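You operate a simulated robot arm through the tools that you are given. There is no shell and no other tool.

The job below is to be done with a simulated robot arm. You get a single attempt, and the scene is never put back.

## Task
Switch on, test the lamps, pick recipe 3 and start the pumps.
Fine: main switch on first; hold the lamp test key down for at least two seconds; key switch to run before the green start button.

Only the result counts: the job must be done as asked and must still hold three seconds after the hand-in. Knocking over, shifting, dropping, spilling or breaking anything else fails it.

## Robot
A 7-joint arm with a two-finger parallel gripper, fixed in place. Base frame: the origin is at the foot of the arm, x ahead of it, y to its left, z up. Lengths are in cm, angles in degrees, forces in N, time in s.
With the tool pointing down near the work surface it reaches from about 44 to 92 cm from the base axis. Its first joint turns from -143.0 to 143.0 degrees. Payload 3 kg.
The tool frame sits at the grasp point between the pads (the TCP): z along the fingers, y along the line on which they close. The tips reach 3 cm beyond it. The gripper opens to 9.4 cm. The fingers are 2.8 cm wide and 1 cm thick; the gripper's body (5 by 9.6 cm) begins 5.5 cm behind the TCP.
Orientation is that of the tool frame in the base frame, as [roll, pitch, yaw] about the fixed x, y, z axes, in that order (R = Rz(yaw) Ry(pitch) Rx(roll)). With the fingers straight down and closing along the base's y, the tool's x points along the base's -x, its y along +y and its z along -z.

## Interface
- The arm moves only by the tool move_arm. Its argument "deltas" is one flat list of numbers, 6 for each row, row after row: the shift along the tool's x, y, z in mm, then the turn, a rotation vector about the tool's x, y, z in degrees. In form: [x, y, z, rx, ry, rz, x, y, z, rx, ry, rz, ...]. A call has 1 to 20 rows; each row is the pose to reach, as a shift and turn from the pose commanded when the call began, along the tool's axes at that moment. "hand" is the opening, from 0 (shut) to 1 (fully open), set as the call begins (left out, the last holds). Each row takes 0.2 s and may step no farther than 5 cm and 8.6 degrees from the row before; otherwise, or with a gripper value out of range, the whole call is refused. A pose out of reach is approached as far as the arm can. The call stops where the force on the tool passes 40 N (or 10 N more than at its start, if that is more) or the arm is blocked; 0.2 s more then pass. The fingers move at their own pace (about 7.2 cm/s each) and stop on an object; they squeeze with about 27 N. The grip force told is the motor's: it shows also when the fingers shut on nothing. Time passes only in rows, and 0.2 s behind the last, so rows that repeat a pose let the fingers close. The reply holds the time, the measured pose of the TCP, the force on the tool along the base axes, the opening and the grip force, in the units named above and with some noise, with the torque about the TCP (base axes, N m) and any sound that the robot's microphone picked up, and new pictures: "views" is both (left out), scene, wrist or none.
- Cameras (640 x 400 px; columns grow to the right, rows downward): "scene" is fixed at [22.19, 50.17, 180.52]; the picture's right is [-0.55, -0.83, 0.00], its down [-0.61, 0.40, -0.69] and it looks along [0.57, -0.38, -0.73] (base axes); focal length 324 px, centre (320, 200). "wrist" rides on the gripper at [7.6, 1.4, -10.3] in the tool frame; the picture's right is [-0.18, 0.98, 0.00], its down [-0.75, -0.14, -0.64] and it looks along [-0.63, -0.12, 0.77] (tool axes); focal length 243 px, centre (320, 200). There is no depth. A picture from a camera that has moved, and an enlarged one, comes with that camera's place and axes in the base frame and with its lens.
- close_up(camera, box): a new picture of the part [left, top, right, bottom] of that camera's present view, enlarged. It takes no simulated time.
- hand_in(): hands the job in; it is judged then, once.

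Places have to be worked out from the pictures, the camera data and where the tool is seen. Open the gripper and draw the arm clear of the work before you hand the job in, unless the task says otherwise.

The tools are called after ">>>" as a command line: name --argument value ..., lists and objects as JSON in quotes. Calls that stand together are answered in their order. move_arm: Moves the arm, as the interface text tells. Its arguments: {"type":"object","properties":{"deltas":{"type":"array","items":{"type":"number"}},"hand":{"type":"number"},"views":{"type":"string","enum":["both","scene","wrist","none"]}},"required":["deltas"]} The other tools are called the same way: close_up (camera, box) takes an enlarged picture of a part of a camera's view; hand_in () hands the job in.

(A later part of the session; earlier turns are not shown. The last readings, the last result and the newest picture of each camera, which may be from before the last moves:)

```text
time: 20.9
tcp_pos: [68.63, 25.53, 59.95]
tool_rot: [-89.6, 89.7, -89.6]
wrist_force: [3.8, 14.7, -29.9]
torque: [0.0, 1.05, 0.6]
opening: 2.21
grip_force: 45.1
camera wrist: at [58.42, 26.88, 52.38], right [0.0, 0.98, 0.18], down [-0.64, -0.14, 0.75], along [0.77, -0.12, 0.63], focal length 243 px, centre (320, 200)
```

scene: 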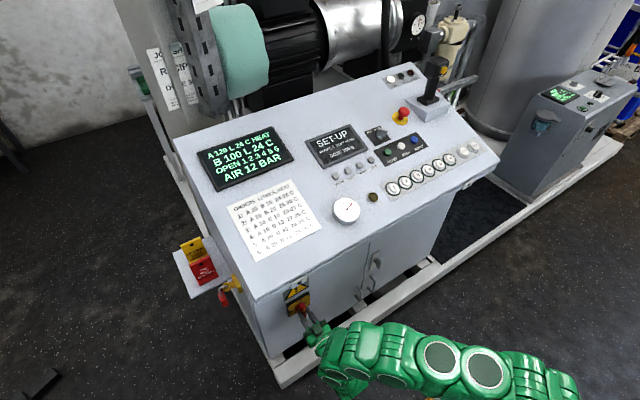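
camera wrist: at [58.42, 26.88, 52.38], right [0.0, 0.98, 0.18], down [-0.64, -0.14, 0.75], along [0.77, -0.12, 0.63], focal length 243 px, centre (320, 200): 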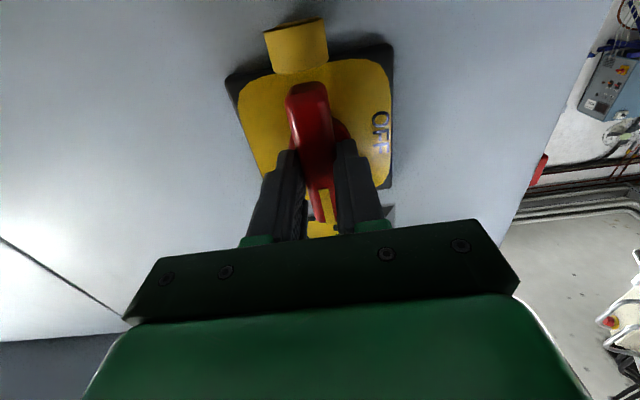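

The desk has power: the displays lit up. I read the displays and then release the handle.

>>> close_up --camera "scene" --box '[300, 110, 396, 190]'

>>> close_up --camera "scene" --box '[190, 120, 300, 190]'

>>> move_arm --deltas '[0, 0, 0, 0, 0, 0, 0, 0, 0, 0, 0, 0, 0, 0, 0, 0, 0, 0]' --hand 0.53 --views "both"

```text
5.00 times, centred on (348, 150) of scene
camera zoom: at [22.19, 50.17, 180.52], right [-0.55, -0.83, 0.0], down [-0.61, 0.4, -0.69], along [0.57, -0.38, -0.73], focal length 1622 px, centre (180, 450)
```

zoom: 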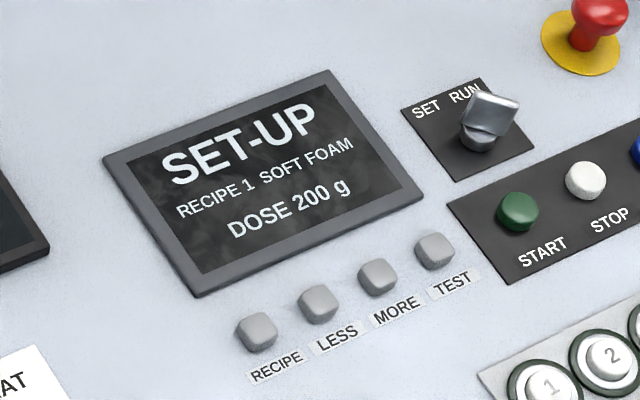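

```text
5.71 times, centred on (245, 155) of scene
camera zoom: at [22.19, 50.17, 180.52], right [-0.55, -0.83, 0.0], down [-0.61, 0.4, -0.69], along [0.57, -0.38, -0.73], focal length 1854 px, centre (749, 457)
```

zoom: 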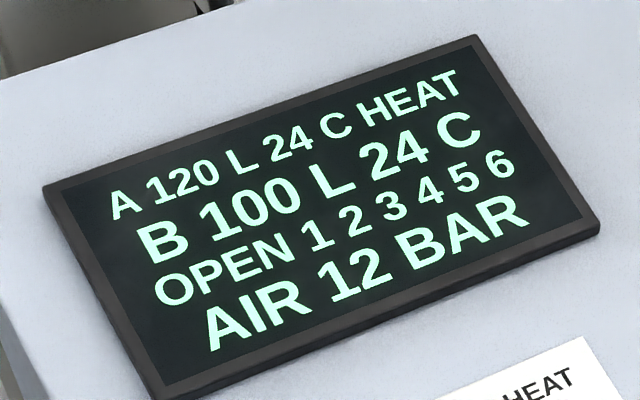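

```text
time: 21.7
tcp_pos: [68.62, 25.49, 60.18]
tool_rot: [-70.4, 89.6, -70.8]
wrist_force: [0.6, 0.9, -0.5]
torque: [0.01, -0.03, 0.03]
opening: 4.97
grip_force: 0.0
camera wrist: at [58.48, 26.82, 52.45], right [0.0, 0.98, 0.18], down [-0.64, -0.13, 0.75], along [0.76, -0.12, 0.63], focal length 243 px, centre (320, 200)
```

scene: 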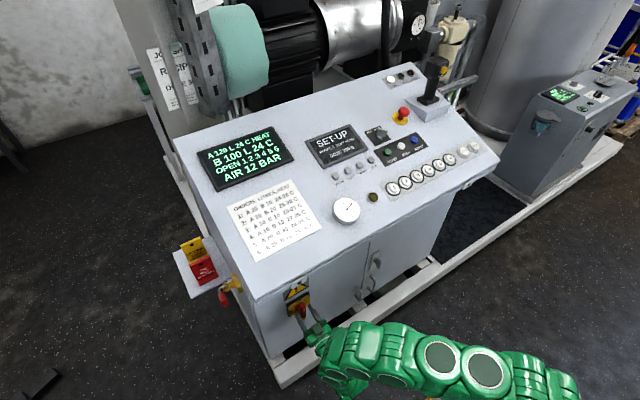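
wrist: 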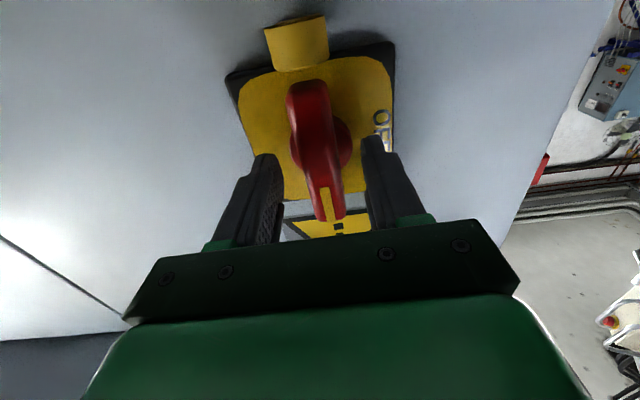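

The handle stands upright on ON, the fingers are open, and the screen shows SET-UP / RECIPE 1 / DOSE 200 g. I back out from the switch and swing the tool down along the reverse path.

>>> move_arm --deltas '[0, 0, -23, 0, 0, 0, 0, 0, -46, 0, 0, 0, 2, 0, -48, 0, 7.8, 0, 3, 0, -53, 0, 15.6, 0, 4, 0, -61, 0, 23.4, 0, 4, 0, -72, 0, 31.2, 0, 2, 0, -86, 0, 38.9, 0, -2, 0, -103, 0, 46.7, 0, -9, 0, -121, 0, 54.5, 0, -19, 0, -142, 0, 62.3, 0, -31, 0, -166, 0, 70.1, 0, -31, 0, -166, 0, 70.1, 0]' --views "both"

```text
time: 24.3
tcp_pos: [52.06, 25.51, 63.23]
tool_rot: [-179.6, 19.9, 179.9]
wrist_force: [0.5, 1.1, -0.9]
torque: [0.01, 0.01, 0.01]
opening: 4.95
grip_force: 0.1
camera wrist: at [41.45, 26.96, 70.21], right [0.18, 0.98, 0.06], down [0.49, -0.14, 0.86], along [0.85, -0.12, -0.5], focal length 243 px, centre (320, 200)
```

scene: 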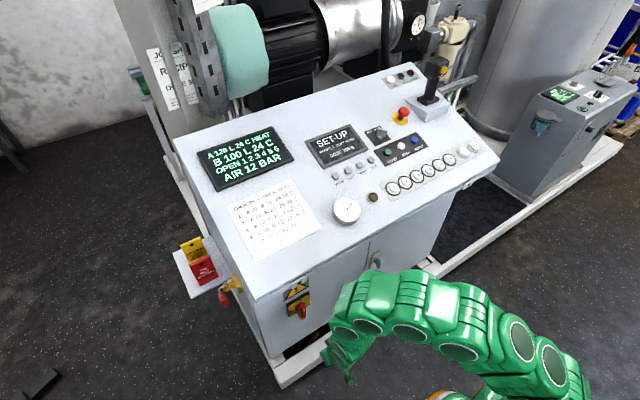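
wrist: 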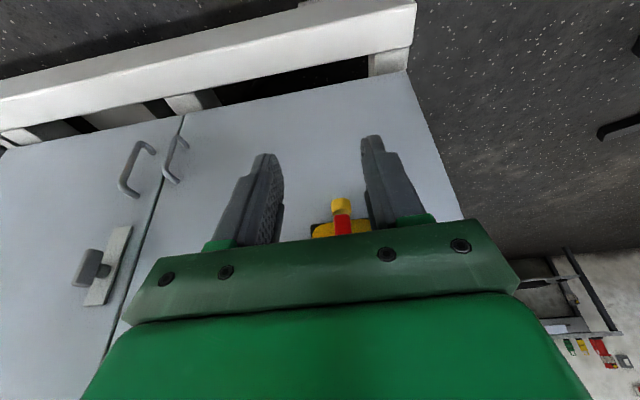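

Clear of the switch. I raise the arm in front of the lip, close the gripper for pressing, and shift it to the right.

>>> move_arm --deltas '[-12, -8, -42, 0, 0, 0, -25, -17, -83, 0, 0, 0, -37, -25, -125, 0, 0, 0, -50, -33, -166, 0, 0, 0, -62, -42, -208, 0, 0, 0, -74, -50, -250, 0, 0, 0, -87, -58, -291, 0, 0, 0, -99, -67, -333, 0, 0, 0, -112, -75, -374, 0, 0, 0, -124, -83, -416, 0, 0, 0, -137, -92, -458, 0, 0, 0, -149, -100, -499, 0, 0, 0, -149, -100, -499, 0, 0, 0]' --hand 0 --views "both"

```text
time: 27.1
tcp_pos: [48.94, 15.76, 115.16]
tool_rot: [-179.6, 20.0, 179.9]
wrist_force: [0.0, 0.5, 0.4]
torque: [-0.01, 0.03, 0.01]
opening: 0.0
grip_force: 26.9
camera wrist: at [38.27, 17.35, 122.18], right [0.18, 0.98, 0.06], down [0.49, -0.14, 0.86], along [0.85, -0.13, -0.5], focal length 243 px, centre (320, 200)
```

scene: 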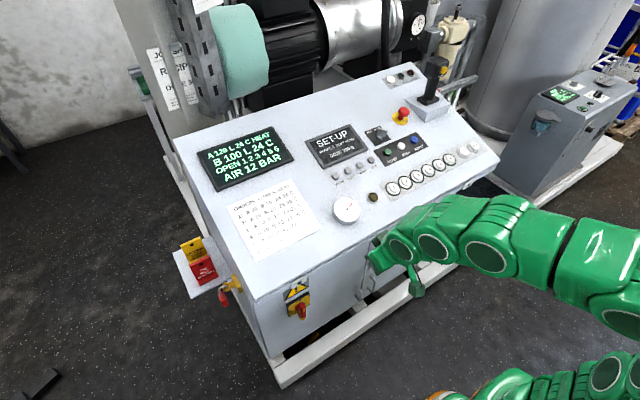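
wrist: 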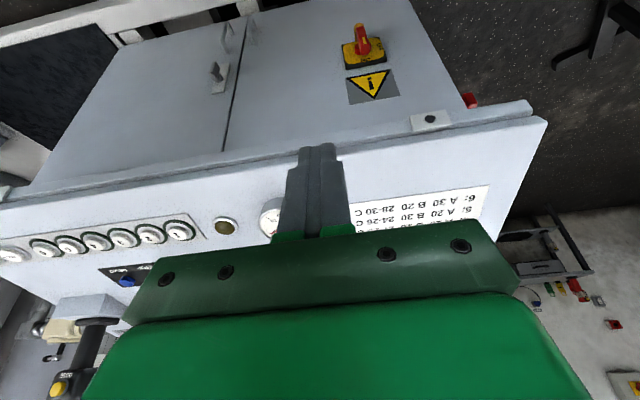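

The handle now shows ON from here too. I move the closed gripper over the panel to hover about 8 cm above the TEST key.

>>> move_arm --deltas '[-33, -29, 8, 0, 0, 0, -66, -57, 16, 0, 0, 0, -98, -86, 25, 0, 0, 0, -131, -114, 33, 0, 0, 0, -164, -143, 41, 0, 0, 0, -197, -172, 49, 0, 0, 0, -230, -200, 57, 0, 0, 0, -262, -229, 66, 0, 0, 0, -295, -257, 74, 0, 0, 0, -328, -286, 82, 0, 0, 0, -328, -286, 82, 0, 0, 0]' --views "both"

```text
time: 29.5
tcp_pos: [82.49, -12.89, 118.75]
tool_rot: [-179.5, 19.9, 179.8]
wrist_force: [-0.6, -0.2, 0.0]
torque: [-0.02, -0.01, -0.01]
opening: 0.0
grip_force: 27.3
camera wrist: at [71.87, -11.36, 125.83], right [0.18, 0.98, 0.06], down [0.49, -0.14, 0.86], along [0.85, -0.12, -0.5], focal length 243 px, centre (320, 200)
```

scene: 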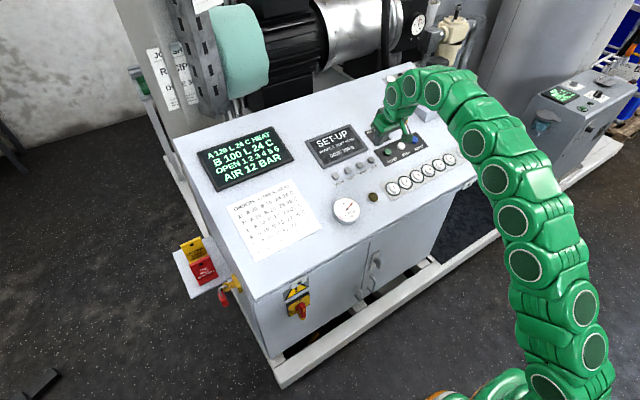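
wrist: 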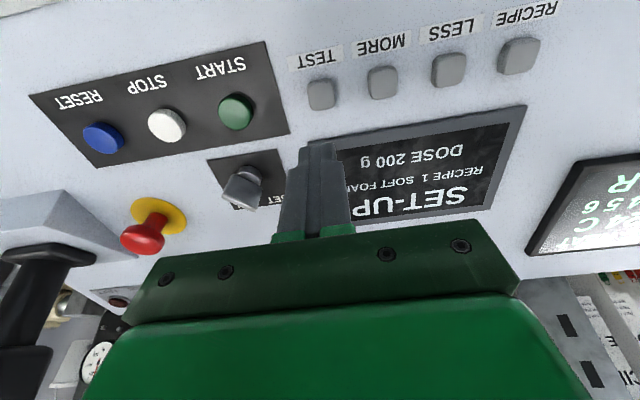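

Very clear view. I zoom in to measure each key, the key switch and the start button relative to the tool.

>>> close_up --camera "wrist" --box '[280, 0, 560, 175]'

>>> close_up --camera "wrist" --box '[60, 60, 300, 210]'

>>> close_up --camera "wrist" --box '[190, 130, 310, 205]'

```text
2.29 times, centred on (420, 88) of wrist
camera zoom: at [71.87, -11.36, 125.83], right [0.18, 0.98, 0.06], down [0.49, -0.14, 0.86], along [0.85, -0.12, -0.5], focal length 555 px, centre (91, 457)
```

zoom: 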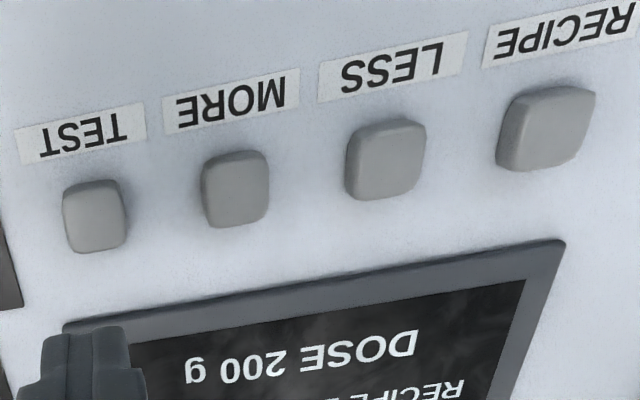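

```text
2.67 times, centred on (180, 135) of wrist
camera zoom: at [71.87, -11.36, 125.83], right [0.18, 0.98, 0.06], down [0.49, -0.14, 0.86], along [0.85, -0.12, -0.5], focal length 647 px, centre (693, 373)
```

zoom: 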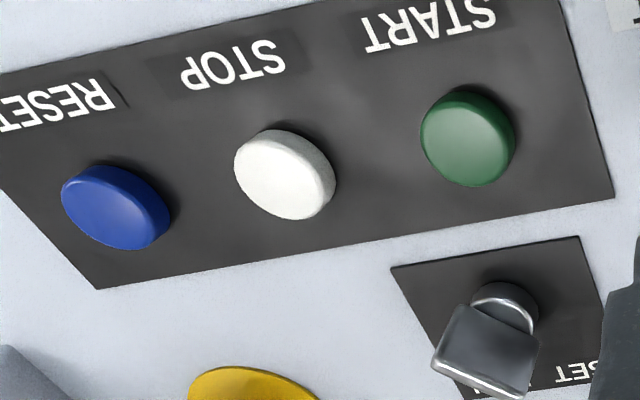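

```text
5.33 times, centred on (250, 168) of wrist
camera zoom: at [71.87, -11.36, 125.83], right [0.18, 0.98, 0.06], down [0.49, -0.14, 0.86], along [0.85, -0.12, -0.5], focal length 1294 px, centre (693, 373)
```

zoom: 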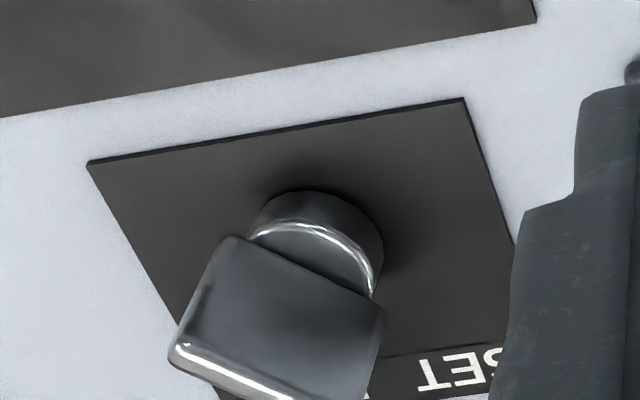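

Keys refine to x ≈ 84.8, z ≈ 108.6 with TEST at y ≈ −12.45, MORE −7.5, LESS −2.5, RECIPE 2.5; START ≈ (84.4,−19.7,109), key hub ≈ (91.1,−21.5,110.8). I line up with TEST and descend to about 1 cm above it.

>>> move_arm --deltas '[13, 4, 0, 0, 0, 0, 13, 4, 25, 0, 0, 0, 13, 4, 45, 0, 0, 0, 13, 4, 60, 0, 0, 0, 13, 4, 60, 0, 0, 0]' --views "both"

>>> close_up --camera "wrist" --box '[220, 60, 420, 185]'

```text
time: 30.7
tcp_pos: [83.32, -12.44, 112.79]
tool_rot: [-179.5, 20.0, 179.9]
wrist_force: [0.9, 0.2, -0.5]
torque: [-0.01, 0.0, -0.03]
opening: 0.01
grip_force: 26.5
camera wrist: at [72.67, -11.01, 119.76], right [0.18, 0.98, 0.06], down [0.49, -0.14, 0.86], along [0.85, -0.12, -0.5], focal length 243 px, centre (320, 200)
```

scene: 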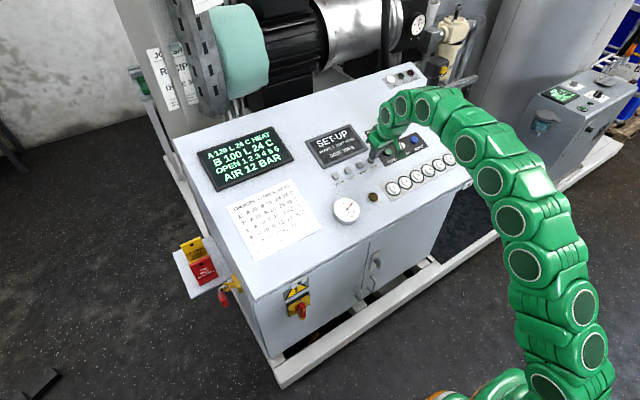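
wrist: 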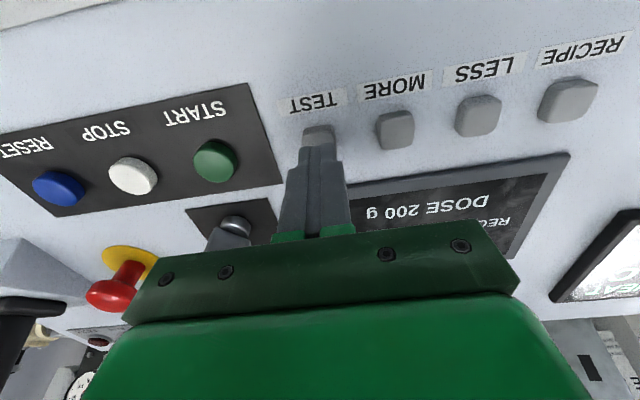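

```text
3.20 times, centred on (320, 122) of wrist
camera zoom: at [72.67, -11.01, 119.76], right [0.18, 0.98, 0.06], down [0.49, -0.14, 0.86], along [0.85, -0.12, -0.5], focal length 776 px, centre (320, 448)
```

zoom: 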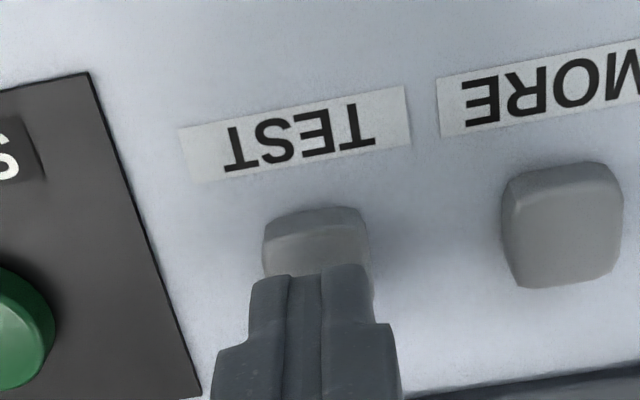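

Aligned with TEST. I descend in small steps and read the force to find contact.

>>> move_arm --deltas '[0, 0, 5, 0, 0, 0, 0, 0, 9, 0, 0, 0, 0, 0, 11, 0, 0, 0, 0, 0, 12, 0, 0, 0]' --views "scene"

```text
time: 31.7
tcp_pos: [83.75, -12.42, 111.54]
tool_rot: [-179.5, 20.1, 180.0]
wrist_force: [0.7, -0.3, 0.4]
torque: [-0.01, 0.0, 0.0]
opening: 0.0
grip_force: 27.1
```

scene: 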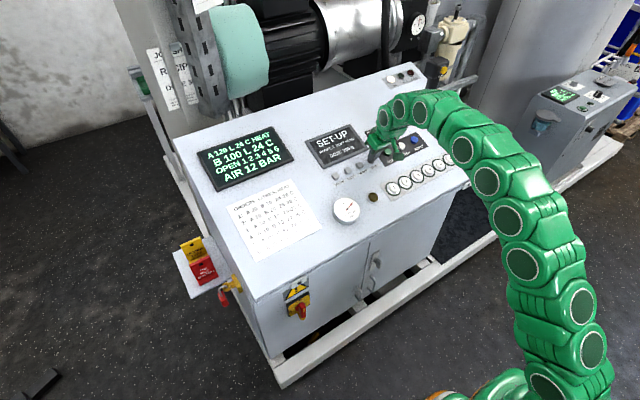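

No contact yet (tip at z ≈ 108.7). I go on in millimetre steps.

>>> move_arm --deltas '[0, 0, 1, 0, 0, 0, 0, 0, 2, 0, 0, 0, 0, 0, 3, 0, 0, 0, 0, 0, 4, 0, 0, 0]' --views "scene"

```text
time: 32.7
tcp_pos: [83.92, -12.52, 111.28]
tool_rot: [-179.5, 20.0, 179.9]
wrist_force: [0.2, 0.6, 2.1]
torque: [0.0, -0.01, 0.0]
opening: 0.0
grip_force: 26.5
heard: click
```

scene: 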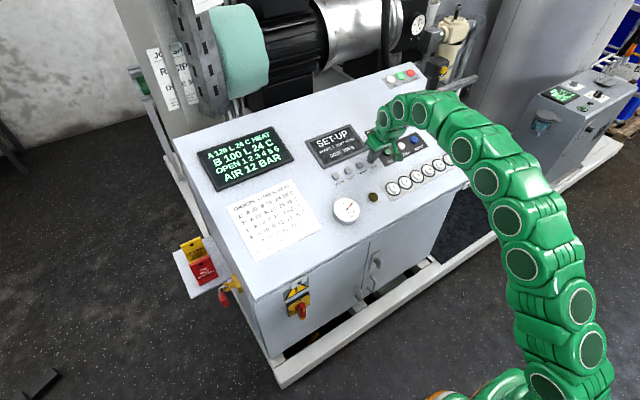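

A click was heard and all three lamps lit up: TEST is down. I push half a millimetre more for margin and hold for over three seconds.

>>> move_arm --deltas '[0, 0, 0.6, 0, 0, 0, 0, 0, 0.6, 0, 0, 0, 0, 0, 0.6, 0, 0, 0, 0, 0, 0.6, 0, 0, 0, 0, 0, 0.6, 0, 0, 0, 0, 0, 0.6, 0, 0, 0, 0, 0, 0.6, 0, 0, 0, 0, 0, 0.6, 0, 0, 0, 0, 0, 0.6, 0, 0, 0, 0, 0, 0.6, 0, 0, 0, 0, 0, 0.6, 0, 0, 0, 0, 0, 0.6, 0, 0, 0, 0, 0, 0.6, 0, 0, 0, 0, 0, 0.6, 0, 0, 0, 0, 0, 0.6, 0, 0, 0, 0, 0, 0.6, 0, 0, 0]' --views "scene"

>>> close_up --camera "scene" --box '[300, 55, 460, 155]'

```text
time: 36.1
tcp_pos: [84.01, -12.3, 111.2]
tool_rot: [-179.7, 20.0, 179.9]
wrist_force: [-0.7, 1.1, 1.0]
torque: [0.01, 0.05, 0.01]
opening: 0.01
grip_force: 27.2
```

scene: 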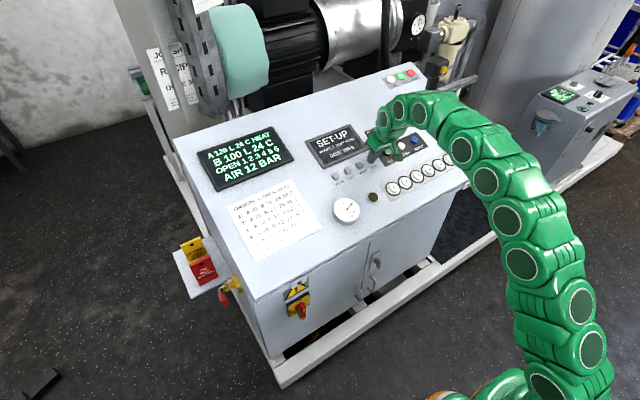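

```text
4.00 times, centred on (380, 105) of scene
camera zoom: at [22.19, 50.17, 180.52], right [-0.55, -0.83, 0.0], down [-0.61, 0.4, -0.69], along [0.57, -0.38, -0.73], focal length 1298 px, centre (80, 580)
```

zoom: 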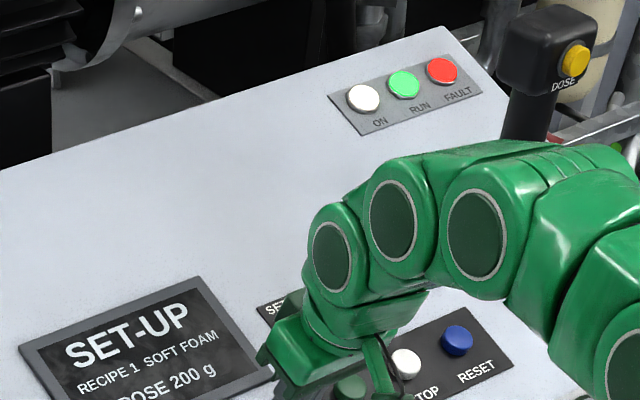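

Lamp test has been held for about 3.5 s with ON, RUN and FAULT lit. I lift off and move over to the RECIPE key.

>>> move_arm --deltas '[0, 0, -12, 0, 0, 0, 0, 0, -25, 0, 0, 0, 0, 38, -25, 0, 0, 0, 0, 75, -25, 0, 0, 0, 0, 112, -25, 0, 0, 0, 0, 150, -25, 0, 0, 0, 0, 150, -25, 0, 0, 0]' --views "both"

>>> close_up --camera "wrist" --box '[220, 60, 420, 185]'

>>> close_up --camera "scene" --box '[300, 55, 460, 155]'

```text
time: 37.7
tcp_pos: [83.06, 2.47, 113.51]
tool_rot: [-179.6, 20.0, 179.9]
wrist_force: [0.0, 0.1, 0.4]
torque: [-0.01, -0.01, 0.01]
opening: 0.0
grip_force: 27.4
camera wrist: at [72.43, 3.95, 120.54], right [0.18, 0.98, 0.06], down [0.49, -0.14, 0.86], along [0.85, -0.12, -0.5], focal length 243 px, centre (320, 200)
```

scene: 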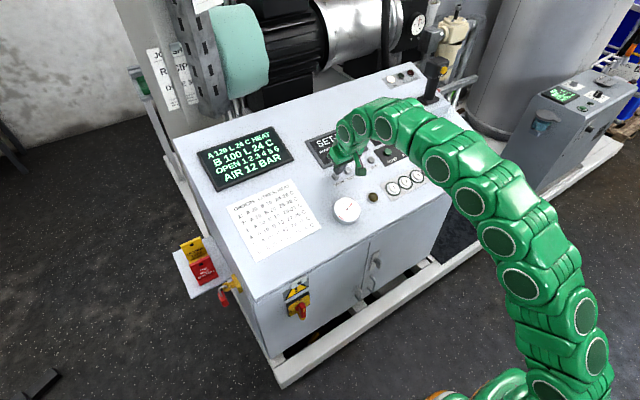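
wrist: 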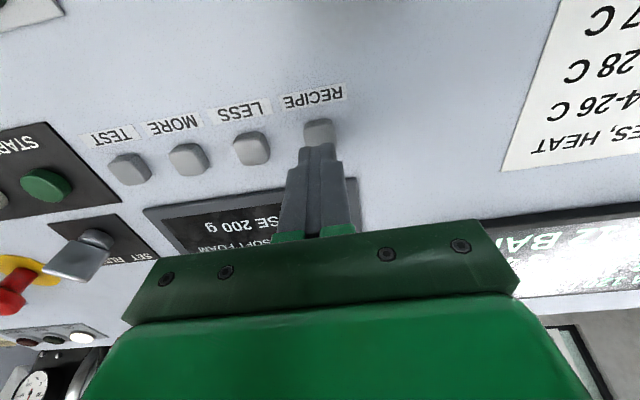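

```text
3.20 times, centred on (320, 122) of wrist
camera zoom: at [72.43, 3.95, 120.54], right [0.18, 0.98, 0.06], down [0.49, -0.14, 0.86], along [0.85, -0.12, -0.5], focal length 776 px, centre (320, 448)
```

zoom: 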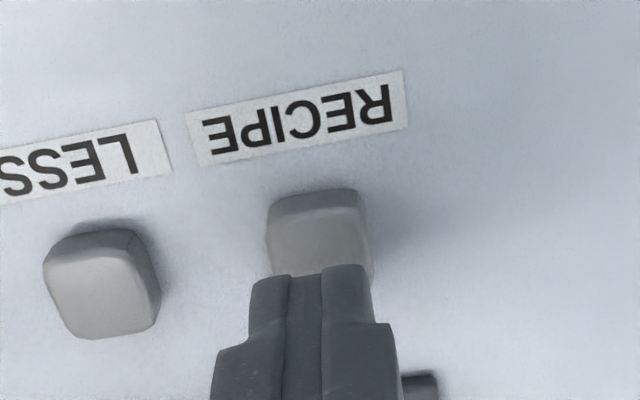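

```text
4.00 times, centred on (380, 105) of scene
camera zoom: at [22.19, 50.17, 180.52], right [-0.55, -0.83, 0.0], down [-0.61, 0.4, -0.69], along [0.57, -0.38, -0.73], focal length 1298 px, centre (80, 580)
```

zoom: 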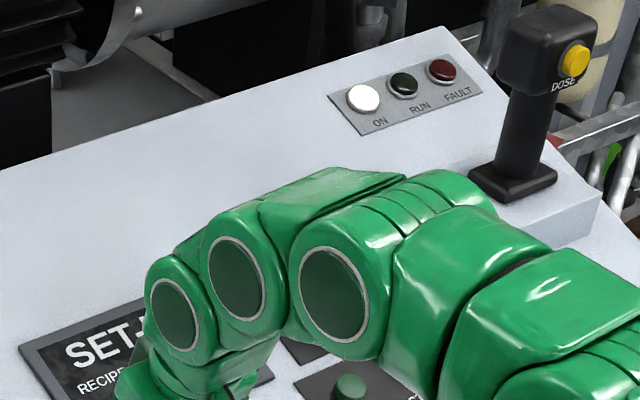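

Only the ON lamp stays lit, as it should. The tip is over RECIPE; I press it once and lift again.

>>> move_arm --deltas '[0, 1, 12, 0, 0, 0, 0, 1, 20, 0, 0, 0, 0, 1, 23, 0, 0, 0, 0, 1, 25, 0, 0, 0, 0, 1, 25, 0, 0, 0, 0, 1, 12, 0, 0, 0, 0, 1, 0, 0, 0, 0]' --views "both"

>>> close_up --camera "wrist" --box '[120, 170, 380, 270]'

>>> close_up --camera "scene" --box '[290, 110, 386, 170]'

```text
time: 39.3
tcp_pos: [83.01, 2.71, 113.42]
tool_rot: [-179.6, 19.9, 179.9]
wrist_force: [0.2, 0.4, -0.4]
torque: [-0.05, 0.01, 0.01]
opening: 0.0
grip_force: 26.5
heard: click
camera wrist: at [72.41, 4.1, 120.5], right [0.18, 0.98, 0.06], down [0.49, -0.14, 0.86], along [0.85, -0.12, -0.51], focal length 243 px, centre (320, 200)
```

scene: 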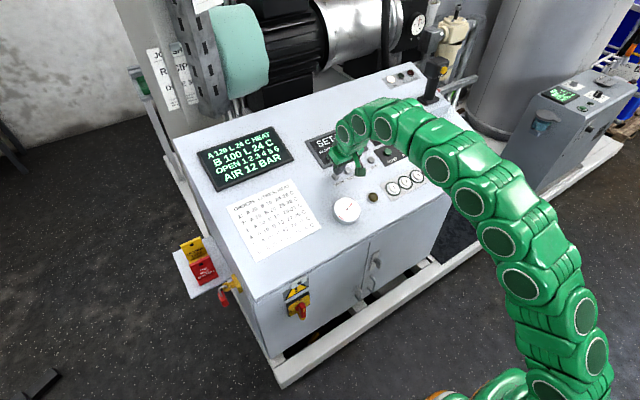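
wrist: 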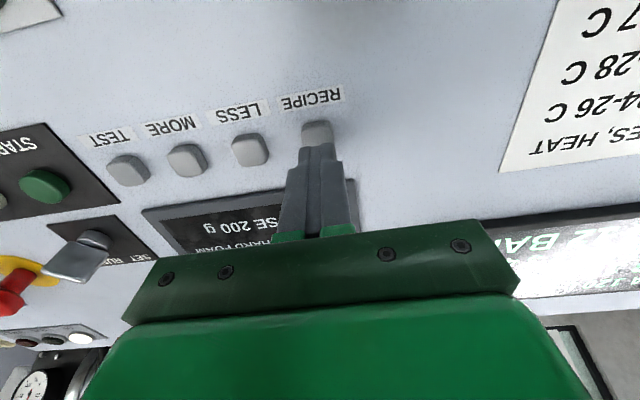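

```text
2.46 times, centred on (250, 220) of wrist
camera zoom: at [72.41, 4.1, 120.5], right [0.18, 0.98, 0.06], down [0.49, -0.14, 0.86], along [0.85, -0.12, -0.51], focal length 597 px, centre (492, 151)
```

zoom: 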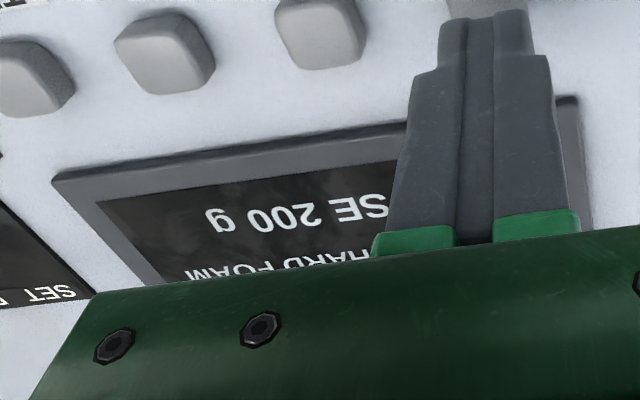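

```text
6.67 times, centred on (338, 140) of scene
camera zoom: at [22.19, 50.17, 180.52], right [-0.55, -0.83, 0.0], down [-0.61, 0.4, -0.69], along [0.57, -0.38, -0.73], focal length 2163 px, centre (200, 600)
```

zoom: 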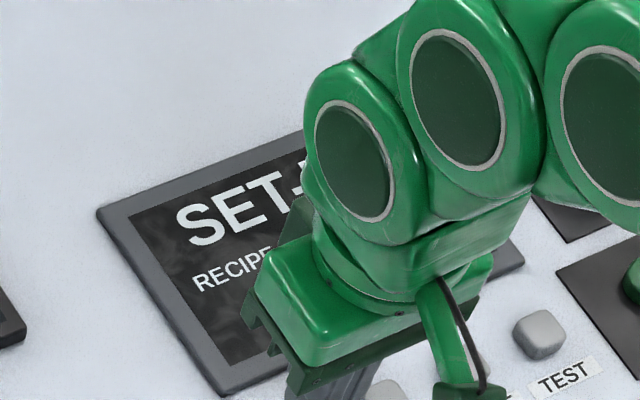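

One click, and the screen changed to HARD FOAM. I move the tool aside to read the recipe number before pressing again.

>>> move_arm --deltas '[0, 40, -10, 0, 0, 0, 0, 80, -20, 0, 0, 0, 0, 110, -20, 0, 0, 0, 0, 110, -20, 0, 0, 0]' --views "both"

>>> close_up --camera "wrist" --box '[20, 130, 300, 305]'

>>> close_up --camera "scene" --box '[290, 110, 386, 170]'

```text
time: 40.3
tcp_pos: [82.58, 13.78, 115.18]
tool_rot: [-179.5, 20.0, 179.9]
wrist_force: [0.6, 0.9, 0.2]
torque: [0.01, 0.01, -0.02]
opening: 0.0
grip_force: 26.9
camera wrist: at [71.87, 15.2, 122.22], right [0.18, 0.98, 0.06], down [0.49, -0.14, 0.86], along [0.85, -0.12, -0.5], focal length 243 px, centre (320, 200)
```

scene: 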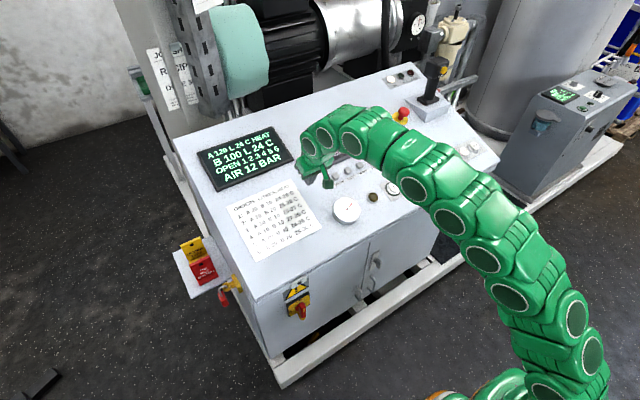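
wrist: 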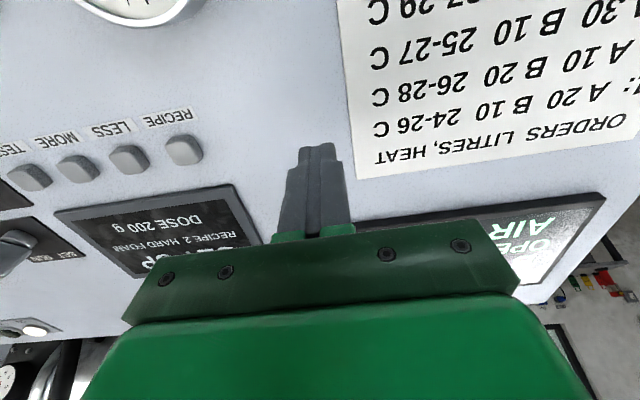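

```text
2.29 times, centred on (160, 218) of wrist
camera zoom: at [71.87, 15.2, 122.22], right [0.18, 0.98, 0.06], down [0.49, -0.14, 0.86], along [0.85, -0.12, -0.5], focal length 555 px, centre (686, 160)
```

zoom: 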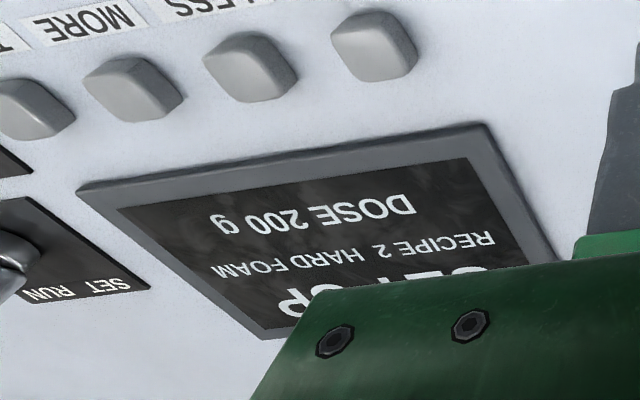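

```text
6.67 times, centred on (338, 140) of scene
camera zoom: at [22.19, 50.17, 180.52], right [-0.55, -0.83, 0.0], down [-0.61, 0.4, -0.69], along [0.57, -0.38, -0.73], focal length 2163 px, centre (200, 600)
```

zoom: 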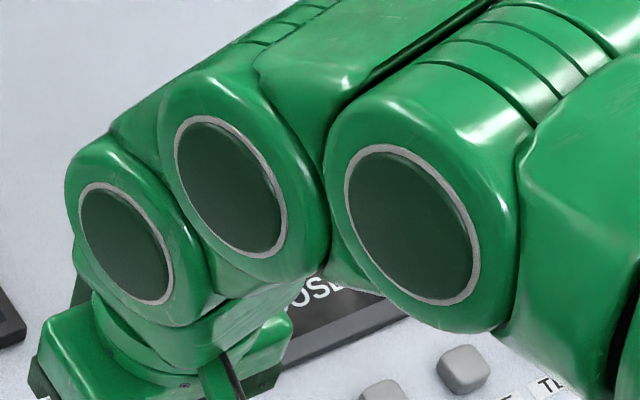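

RECIPE 2 — one press steps by one. I go back over the key, press once more, lift, and move to the right so that the screen can be read.

>>> move_arm --deltas '[0, -40, 0, 0, 0, 0, 0, -80, 0, 0, 0, 0, 0, -110, 20, 0, 0, 0, 0, -110, 32, 0, 0, 0, 0, -110, 40, 0, 0, 0, 0, -110, 43, 0, 0, 0, 0, -110, 45, 0, 0, 0, 0, -110, 45, 0, 0, 0, 0, -110, 32, 0, 0, 0, 0, -110, 10, 0, 0, 0, 0, -110, -10, 0, 0, 0]' --views "wrist"

>>> close_up --camera "wrist" --box '[120, 120, 400, 295]'

```text
time: 42.7
tcp_pos: [82.21, 2.65, 116.25]
tool_rot: [-179.6, 20.0, 179.9]
wrist_force: [-0.7, 1.0, -0.4]
torque: [-0.01, 0.01, 0.03]
opening: 0.03
grip_force: 26.8
heard: click
camera wrist: at [71.46, 4.19, 123.28], right [0.18, 0.98, 0.06], down [0.49, -0.14, 0.86], along [0.85, -0.12, -0.5], focal length 243 px, centre (320, 200)
```

wrist: 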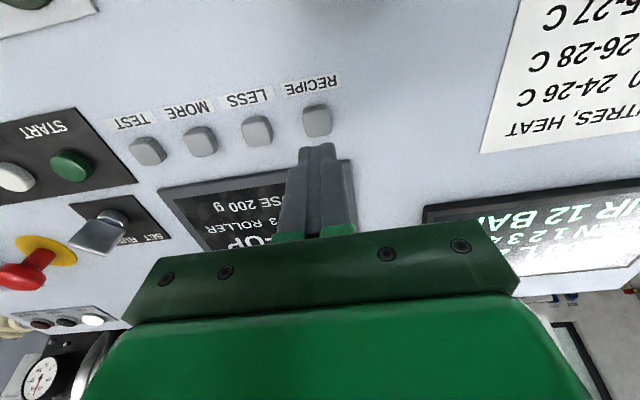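

```text
2.29 times, centred on (260, 208) of wrist
camera zoom: at [71.46, 4.19, 123.28], right [0.18, 0.98, 0.06], down [0.49, -0.14, 0.86], along [0.85, -0.12, -0.5], focal length 555 px, centre (457, 183)
```

zoom: 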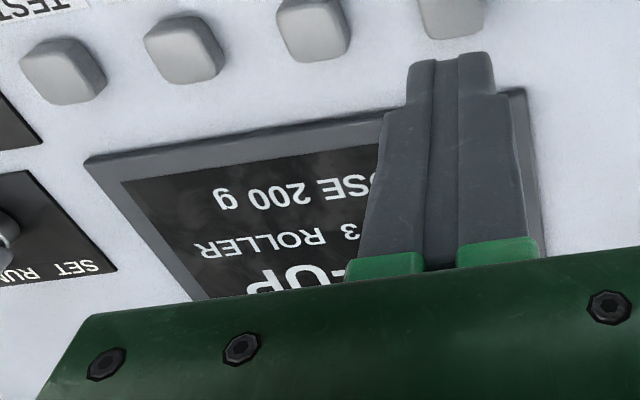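

RECIPE 3 ROLLER is set. Next is the key switch: its blade points to SET at 45° left of up-slope. I lift, move over the key at a safe height with the gripper opened to about 4 cm, and look.

>>> move_arm --deltas '[0, -20, -35, 0, 0, 0, -12, -60, -45, 0, 0, 0, -28, -100, -45, 0, 0, 0, -45, -140, -40, 0, 0, 0, -58, -180, -30, 0, 0, 0, -65, -220, -20, 0, 0, 0, -69, -241, -10, 0, 3, 0, -69, -241, -10, 0, 3, 0]' --hand 0.45 --views "both"

>>> close_up --camera "wrist" --box '[200, 60, 440, 210]'

>>> close_up --camera "scene" --box '[280, 90, 440, 190]'

```text
time: 44.5
tcp_pos: [86.29, -21.99, 118.25]
tool_rot: [-179.5, 17.0, 179.7]
wrist_force: [0.0, -1.3, 0.0]
torque: [-0.03, -0.02, -0.01]
opening: 4.22
grip_force: 0.1
out of reach, approached as far as the arm can: row 7, 8
camera wrist: at [75.93, -20.51, 125.85], right [0.18, 0.98, 0.05], down [0.53, -0.14, 0.83], along [0.83, -0.13, -0.55], focal length 243 px, centre (320, 200)
```

scene: 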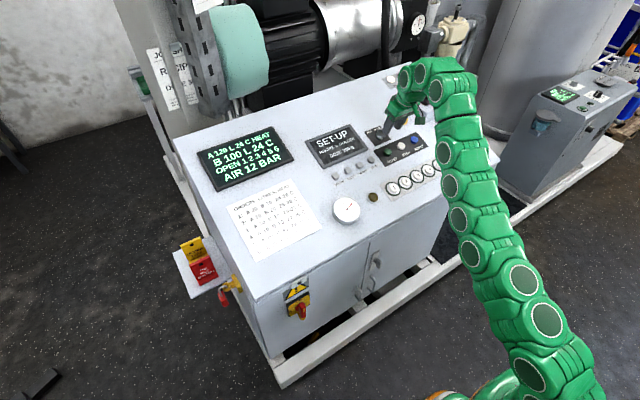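
wrist: 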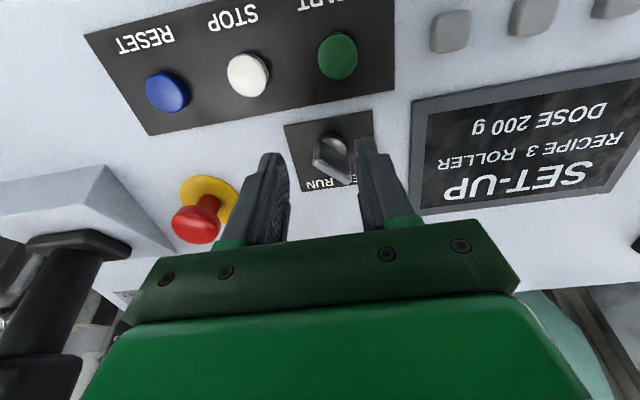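

```text
2.67 times, centred on (320, 135) of wrist
camera zoom: at [75.93, -20.51, 125.85], right [0.18, 0.98, 0.05], down [0.53, -0.14, 0.83], along [0.83, -0.13, -0.55], focal length 647 px, centre (320, 373)
```

zoom: 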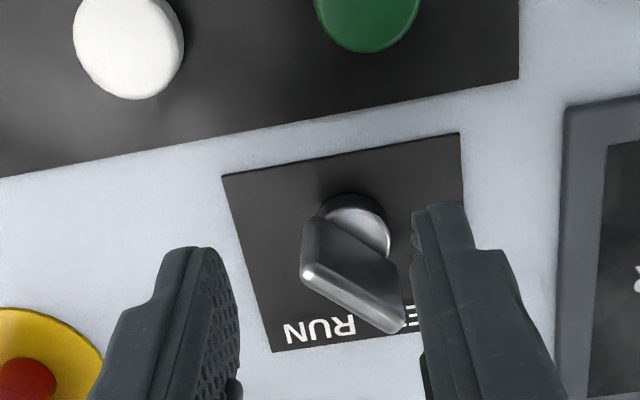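

```text
4.00 times, centred on (360, 140) of scene
camera zoom: at [22.19, 50.17, 180.52], right [-0.55, -0.83, 0.0], down [-0.61, 0.4, -0.69], along [0.57, -0.38, -0.73], focal length 1298 px, centre (160, 440)
```

zoom: 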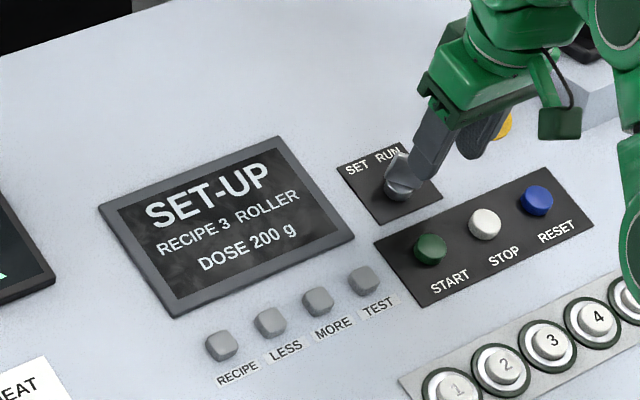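

The screen reads SET-UP, RECIPE 3 ROLLER. The arm is near full stretch here, so I tilt the tool further forward (27°), which brings the wrist closer, and centre on the blade whose top is at about (90.0, −21.7, 114.4).

>>> move_arm --deltas '[-4, 1, 2, 0, -3.5, 0, -9, 3, 4, 0, -7, 0, -13, 4, 6, 0, -10, 0, -13, 4, 6, 0, -10, 0]' --views "both"

>>> close_up --camera "wrist" --box '[200, 60, 440, 210]'

```text
time: 45.5
tcp_pos: [87.57, -21.53, 118.14]
tool_rot: [-179.5, 26.9, -179.9]
wrist_force: [0.3, 0.0, 0.3]
torque: [0.0, 0.01, 0.02]
opening: 4.24
grip_force: 0.1
camera wrist: at [76.1, -20.05, 123.81], right [0.17, 0.98, 0.08], down [0.38, -0.14, 0.92], along [0.91, -0.12, -0.4], focal length 243 px, centre (320, 200)
```

scene: 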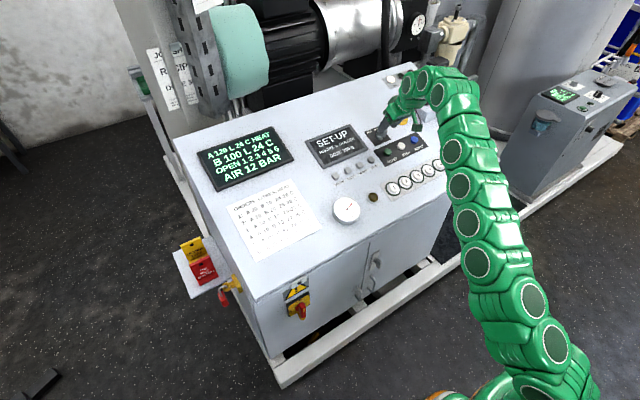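
wrist: 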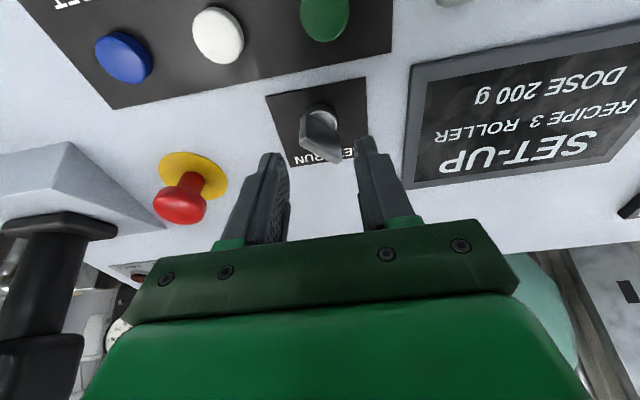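

```text
2.67 times, centred on (320, 135) of wrist
camera zoom: at [76.1, -20.05, 123.81], right [0.17, 0.98, 0.08], down [0.38, -0.14, 0.92], along [0.91, -0.12, -0.4], focal length 647 px, centre (320, 373)
```

zoom: 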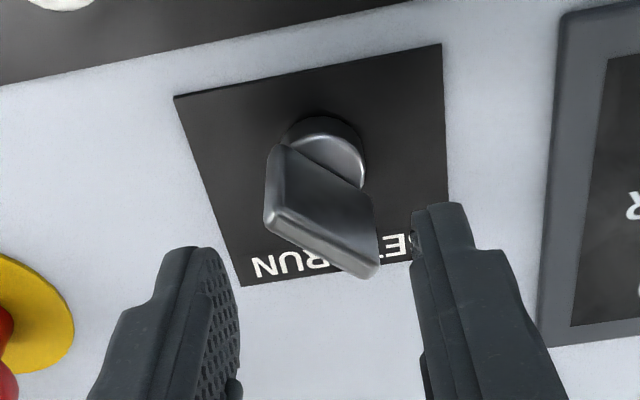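

The blade's axis lies right on the tool axis. I roll the tool −45° so that the pads become parallel to the blade, still above it.

>>> move_arm --deltas '[0, 0, 0, 0, 0, -7.5, 0, 0, 0, 0, 0, -15, 0, 0, 0, 0, 0, -22.5, 0, 0, 0, 0, 0, -30, 0, 0, 0, 0, 0, -37.5, 0, 0, 0, 0, 0, -45, 0, 0, 0, 0, 0, -45]' --views "both"

>>> close_up --camera "wrist" --box '[200, 60, 440, 210]'

```text
time: 47.1
tcp_pos: [87.67, -21.43, 118.14]
tool_rot: [-159.9, 18.4, -131.8]
wrist_force: [0.3, -0.1, 0.5]
torque: [0.01, -0.01, -0.02]
opening: 4.22
grip_force: 0.0
camera wrist: at [77.16, -25.86, 124.36], right [-0.5, 0.82, -0.26], down [0.27, 0.44, 0.86], along [0.82, 0.36, -0.45], focal length 243 px, centre (320, 200)
```

scene: 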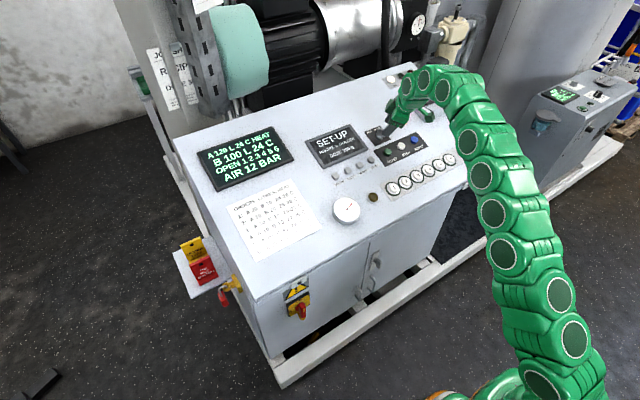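
wrist: 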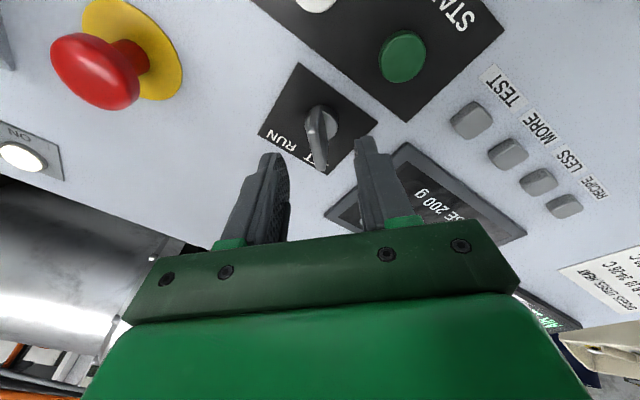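

```text
2.67 times, centred on (320, 135) of wrist
camera zoom: at [77.16, -25.86, 124.36], right [-0.5, 0.82, -0.26], down [0.27, 0.44, 0.86], along [0.82, 0.36, -0.45], focal length 647 px, centre (320, 373)
```

zoom: 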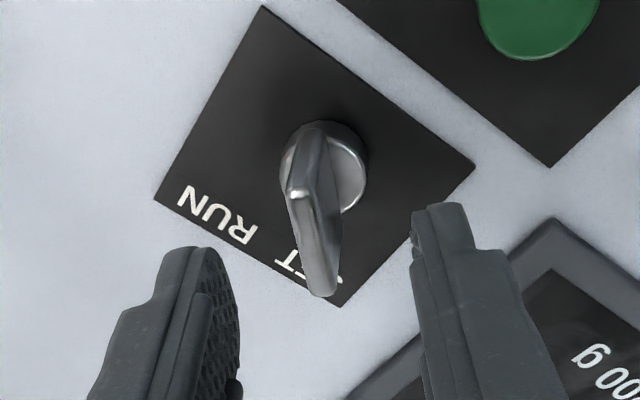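

The pads are now parallel to the blade and centred on it. I descend about 3.2 cm along the tool axis so the fingers straddle the blade above the hub.

>>> move_arm --deltas '[0, 0, 8, 0, 0, 0, 0, 0, 16, 0, 0, 0, 0, 0, 24, 0, 0, 0, 0, 0, 32, 0, 0, 0, 0, 0, 32, 0, 0, 0]' --views "both"

>>> close_up --camera "wrist" --box '[200, 60, 440, 210]'

>>> close_up --camera "scene" --box '[350, 80, 446, 140]'

```text
time: 48.3
tcp_pos: [88.92, -21.49, 115.18]
tool_rot: [-159.9, 18.5, -132.0]
wrist_force: [0.1, -0.3, 1.5]
torque: [-0.02, -0.01, -0.01]
opening: 4.23
grip_force: 0.1
camera wrist: at [78.65, -25.87, 121.48], right [-0.5, 0.83, -0.26], down [0.27, 0.44, 0.86], along [0.82, 0.36, -0.45], focal length 243 px, centre (320, 200)
```

scene: 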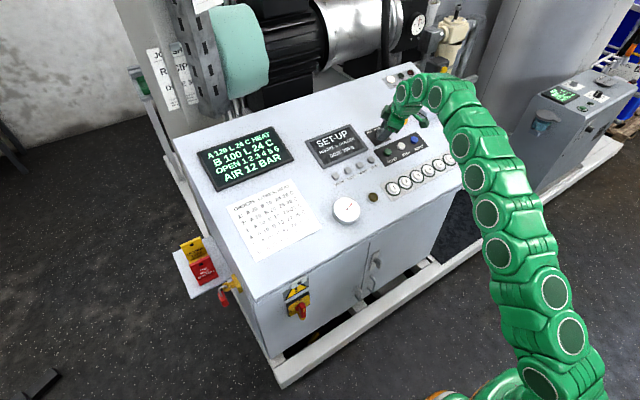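
wrist: 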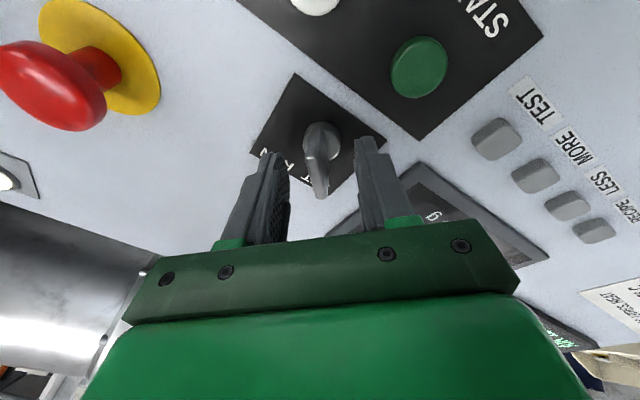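

```text
2.67 times, centred on (320, 135) of wrist
camera zoom: at [78.65, -25.87, 121.48], right [-0.5, 0.83, -0.26], down [0.27, 0.44, 0.86], along [0.82, 0.36, -0.45], focal length 647 px, centre (320, 373)
```

zoom: 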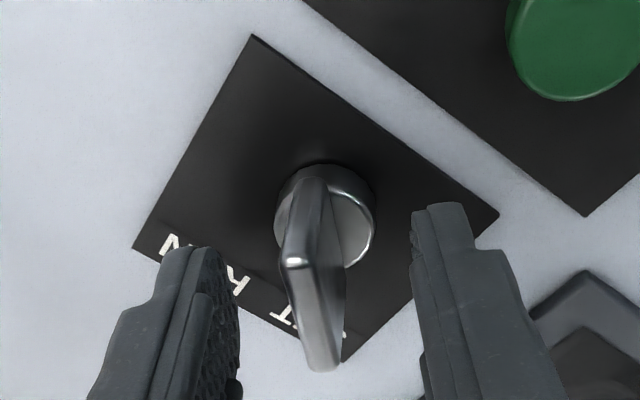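

```text
6.67 times, centred on (398, 110) of scene
camera zoom: at [22.19, 50.17, 180.52], right [-0.55, -0.83, 0.0], down [-0.61, 0.4, -0.69], along [0.57, -0.38, -0.73], focal length 2163 px, centre (-200, 800)
```

zoom: 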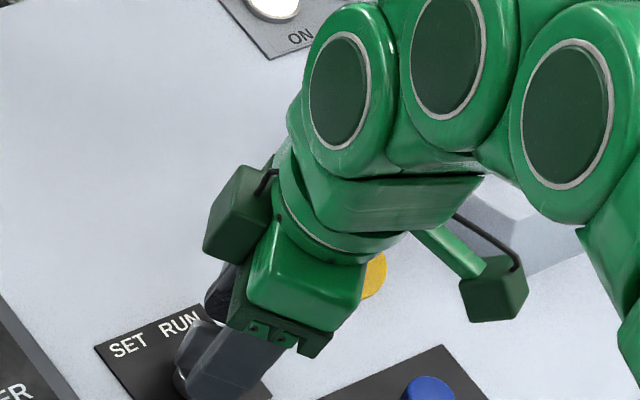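

The blade top is now about level with the TCP, so the tips are well down both sides. I narrow the opening to about 1.6 cm so the fingers capture the blade loosely.

>>> move_arm --deltas '[0, 0, 0, 0, 0, 0, 0, 0, 0, 0, 0, 0, 0, 0, 0, 0, 0, 0]' --hand 0.17 --views "wrist"

>>> close_up --camera "wrist" --box '[200, 60, 440, 210]'

```text
time: 49.1
tcp_pos: [89.06, -21.61, 115.17]
tool_rot: [-159.8, 18.3, -132.0]
wrist_force: [-0.1, 0.1, 0.2]
torque: [-0.01, -0.01, -0.03]
opening: 1.62
grip_force: 0.1
camera wrist: at [78.64, -25.88, 121.49], right [-0.5, 0.83, -0.26], down [0.27, 0.44, 0.86], along [0.82, 0.36, -0.45], focal length 243 px, centre (320, 200)
```

wrist: 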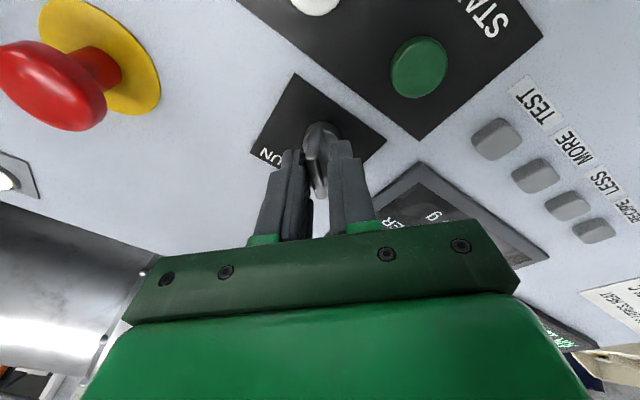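

```text
2.67 times, centred on (320, 135) of wrist
camera zoom: at [78.64, -25.88, 121.49], right [-0.5, 0.83, -0.26], down [0.27, 0.44, 0.86], along [0.82, 0.36, -0.45], focal length 647 px, centre (320, 373)
```

zoom: 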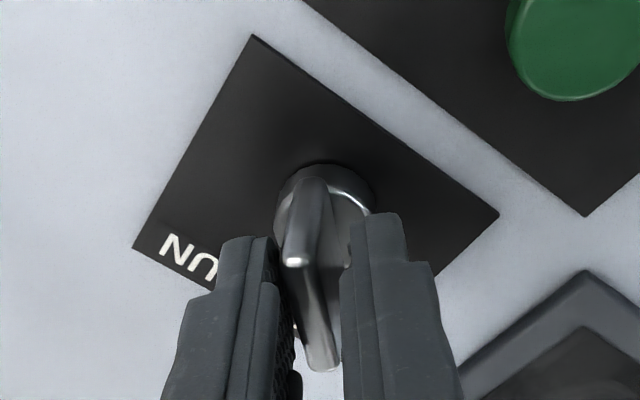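

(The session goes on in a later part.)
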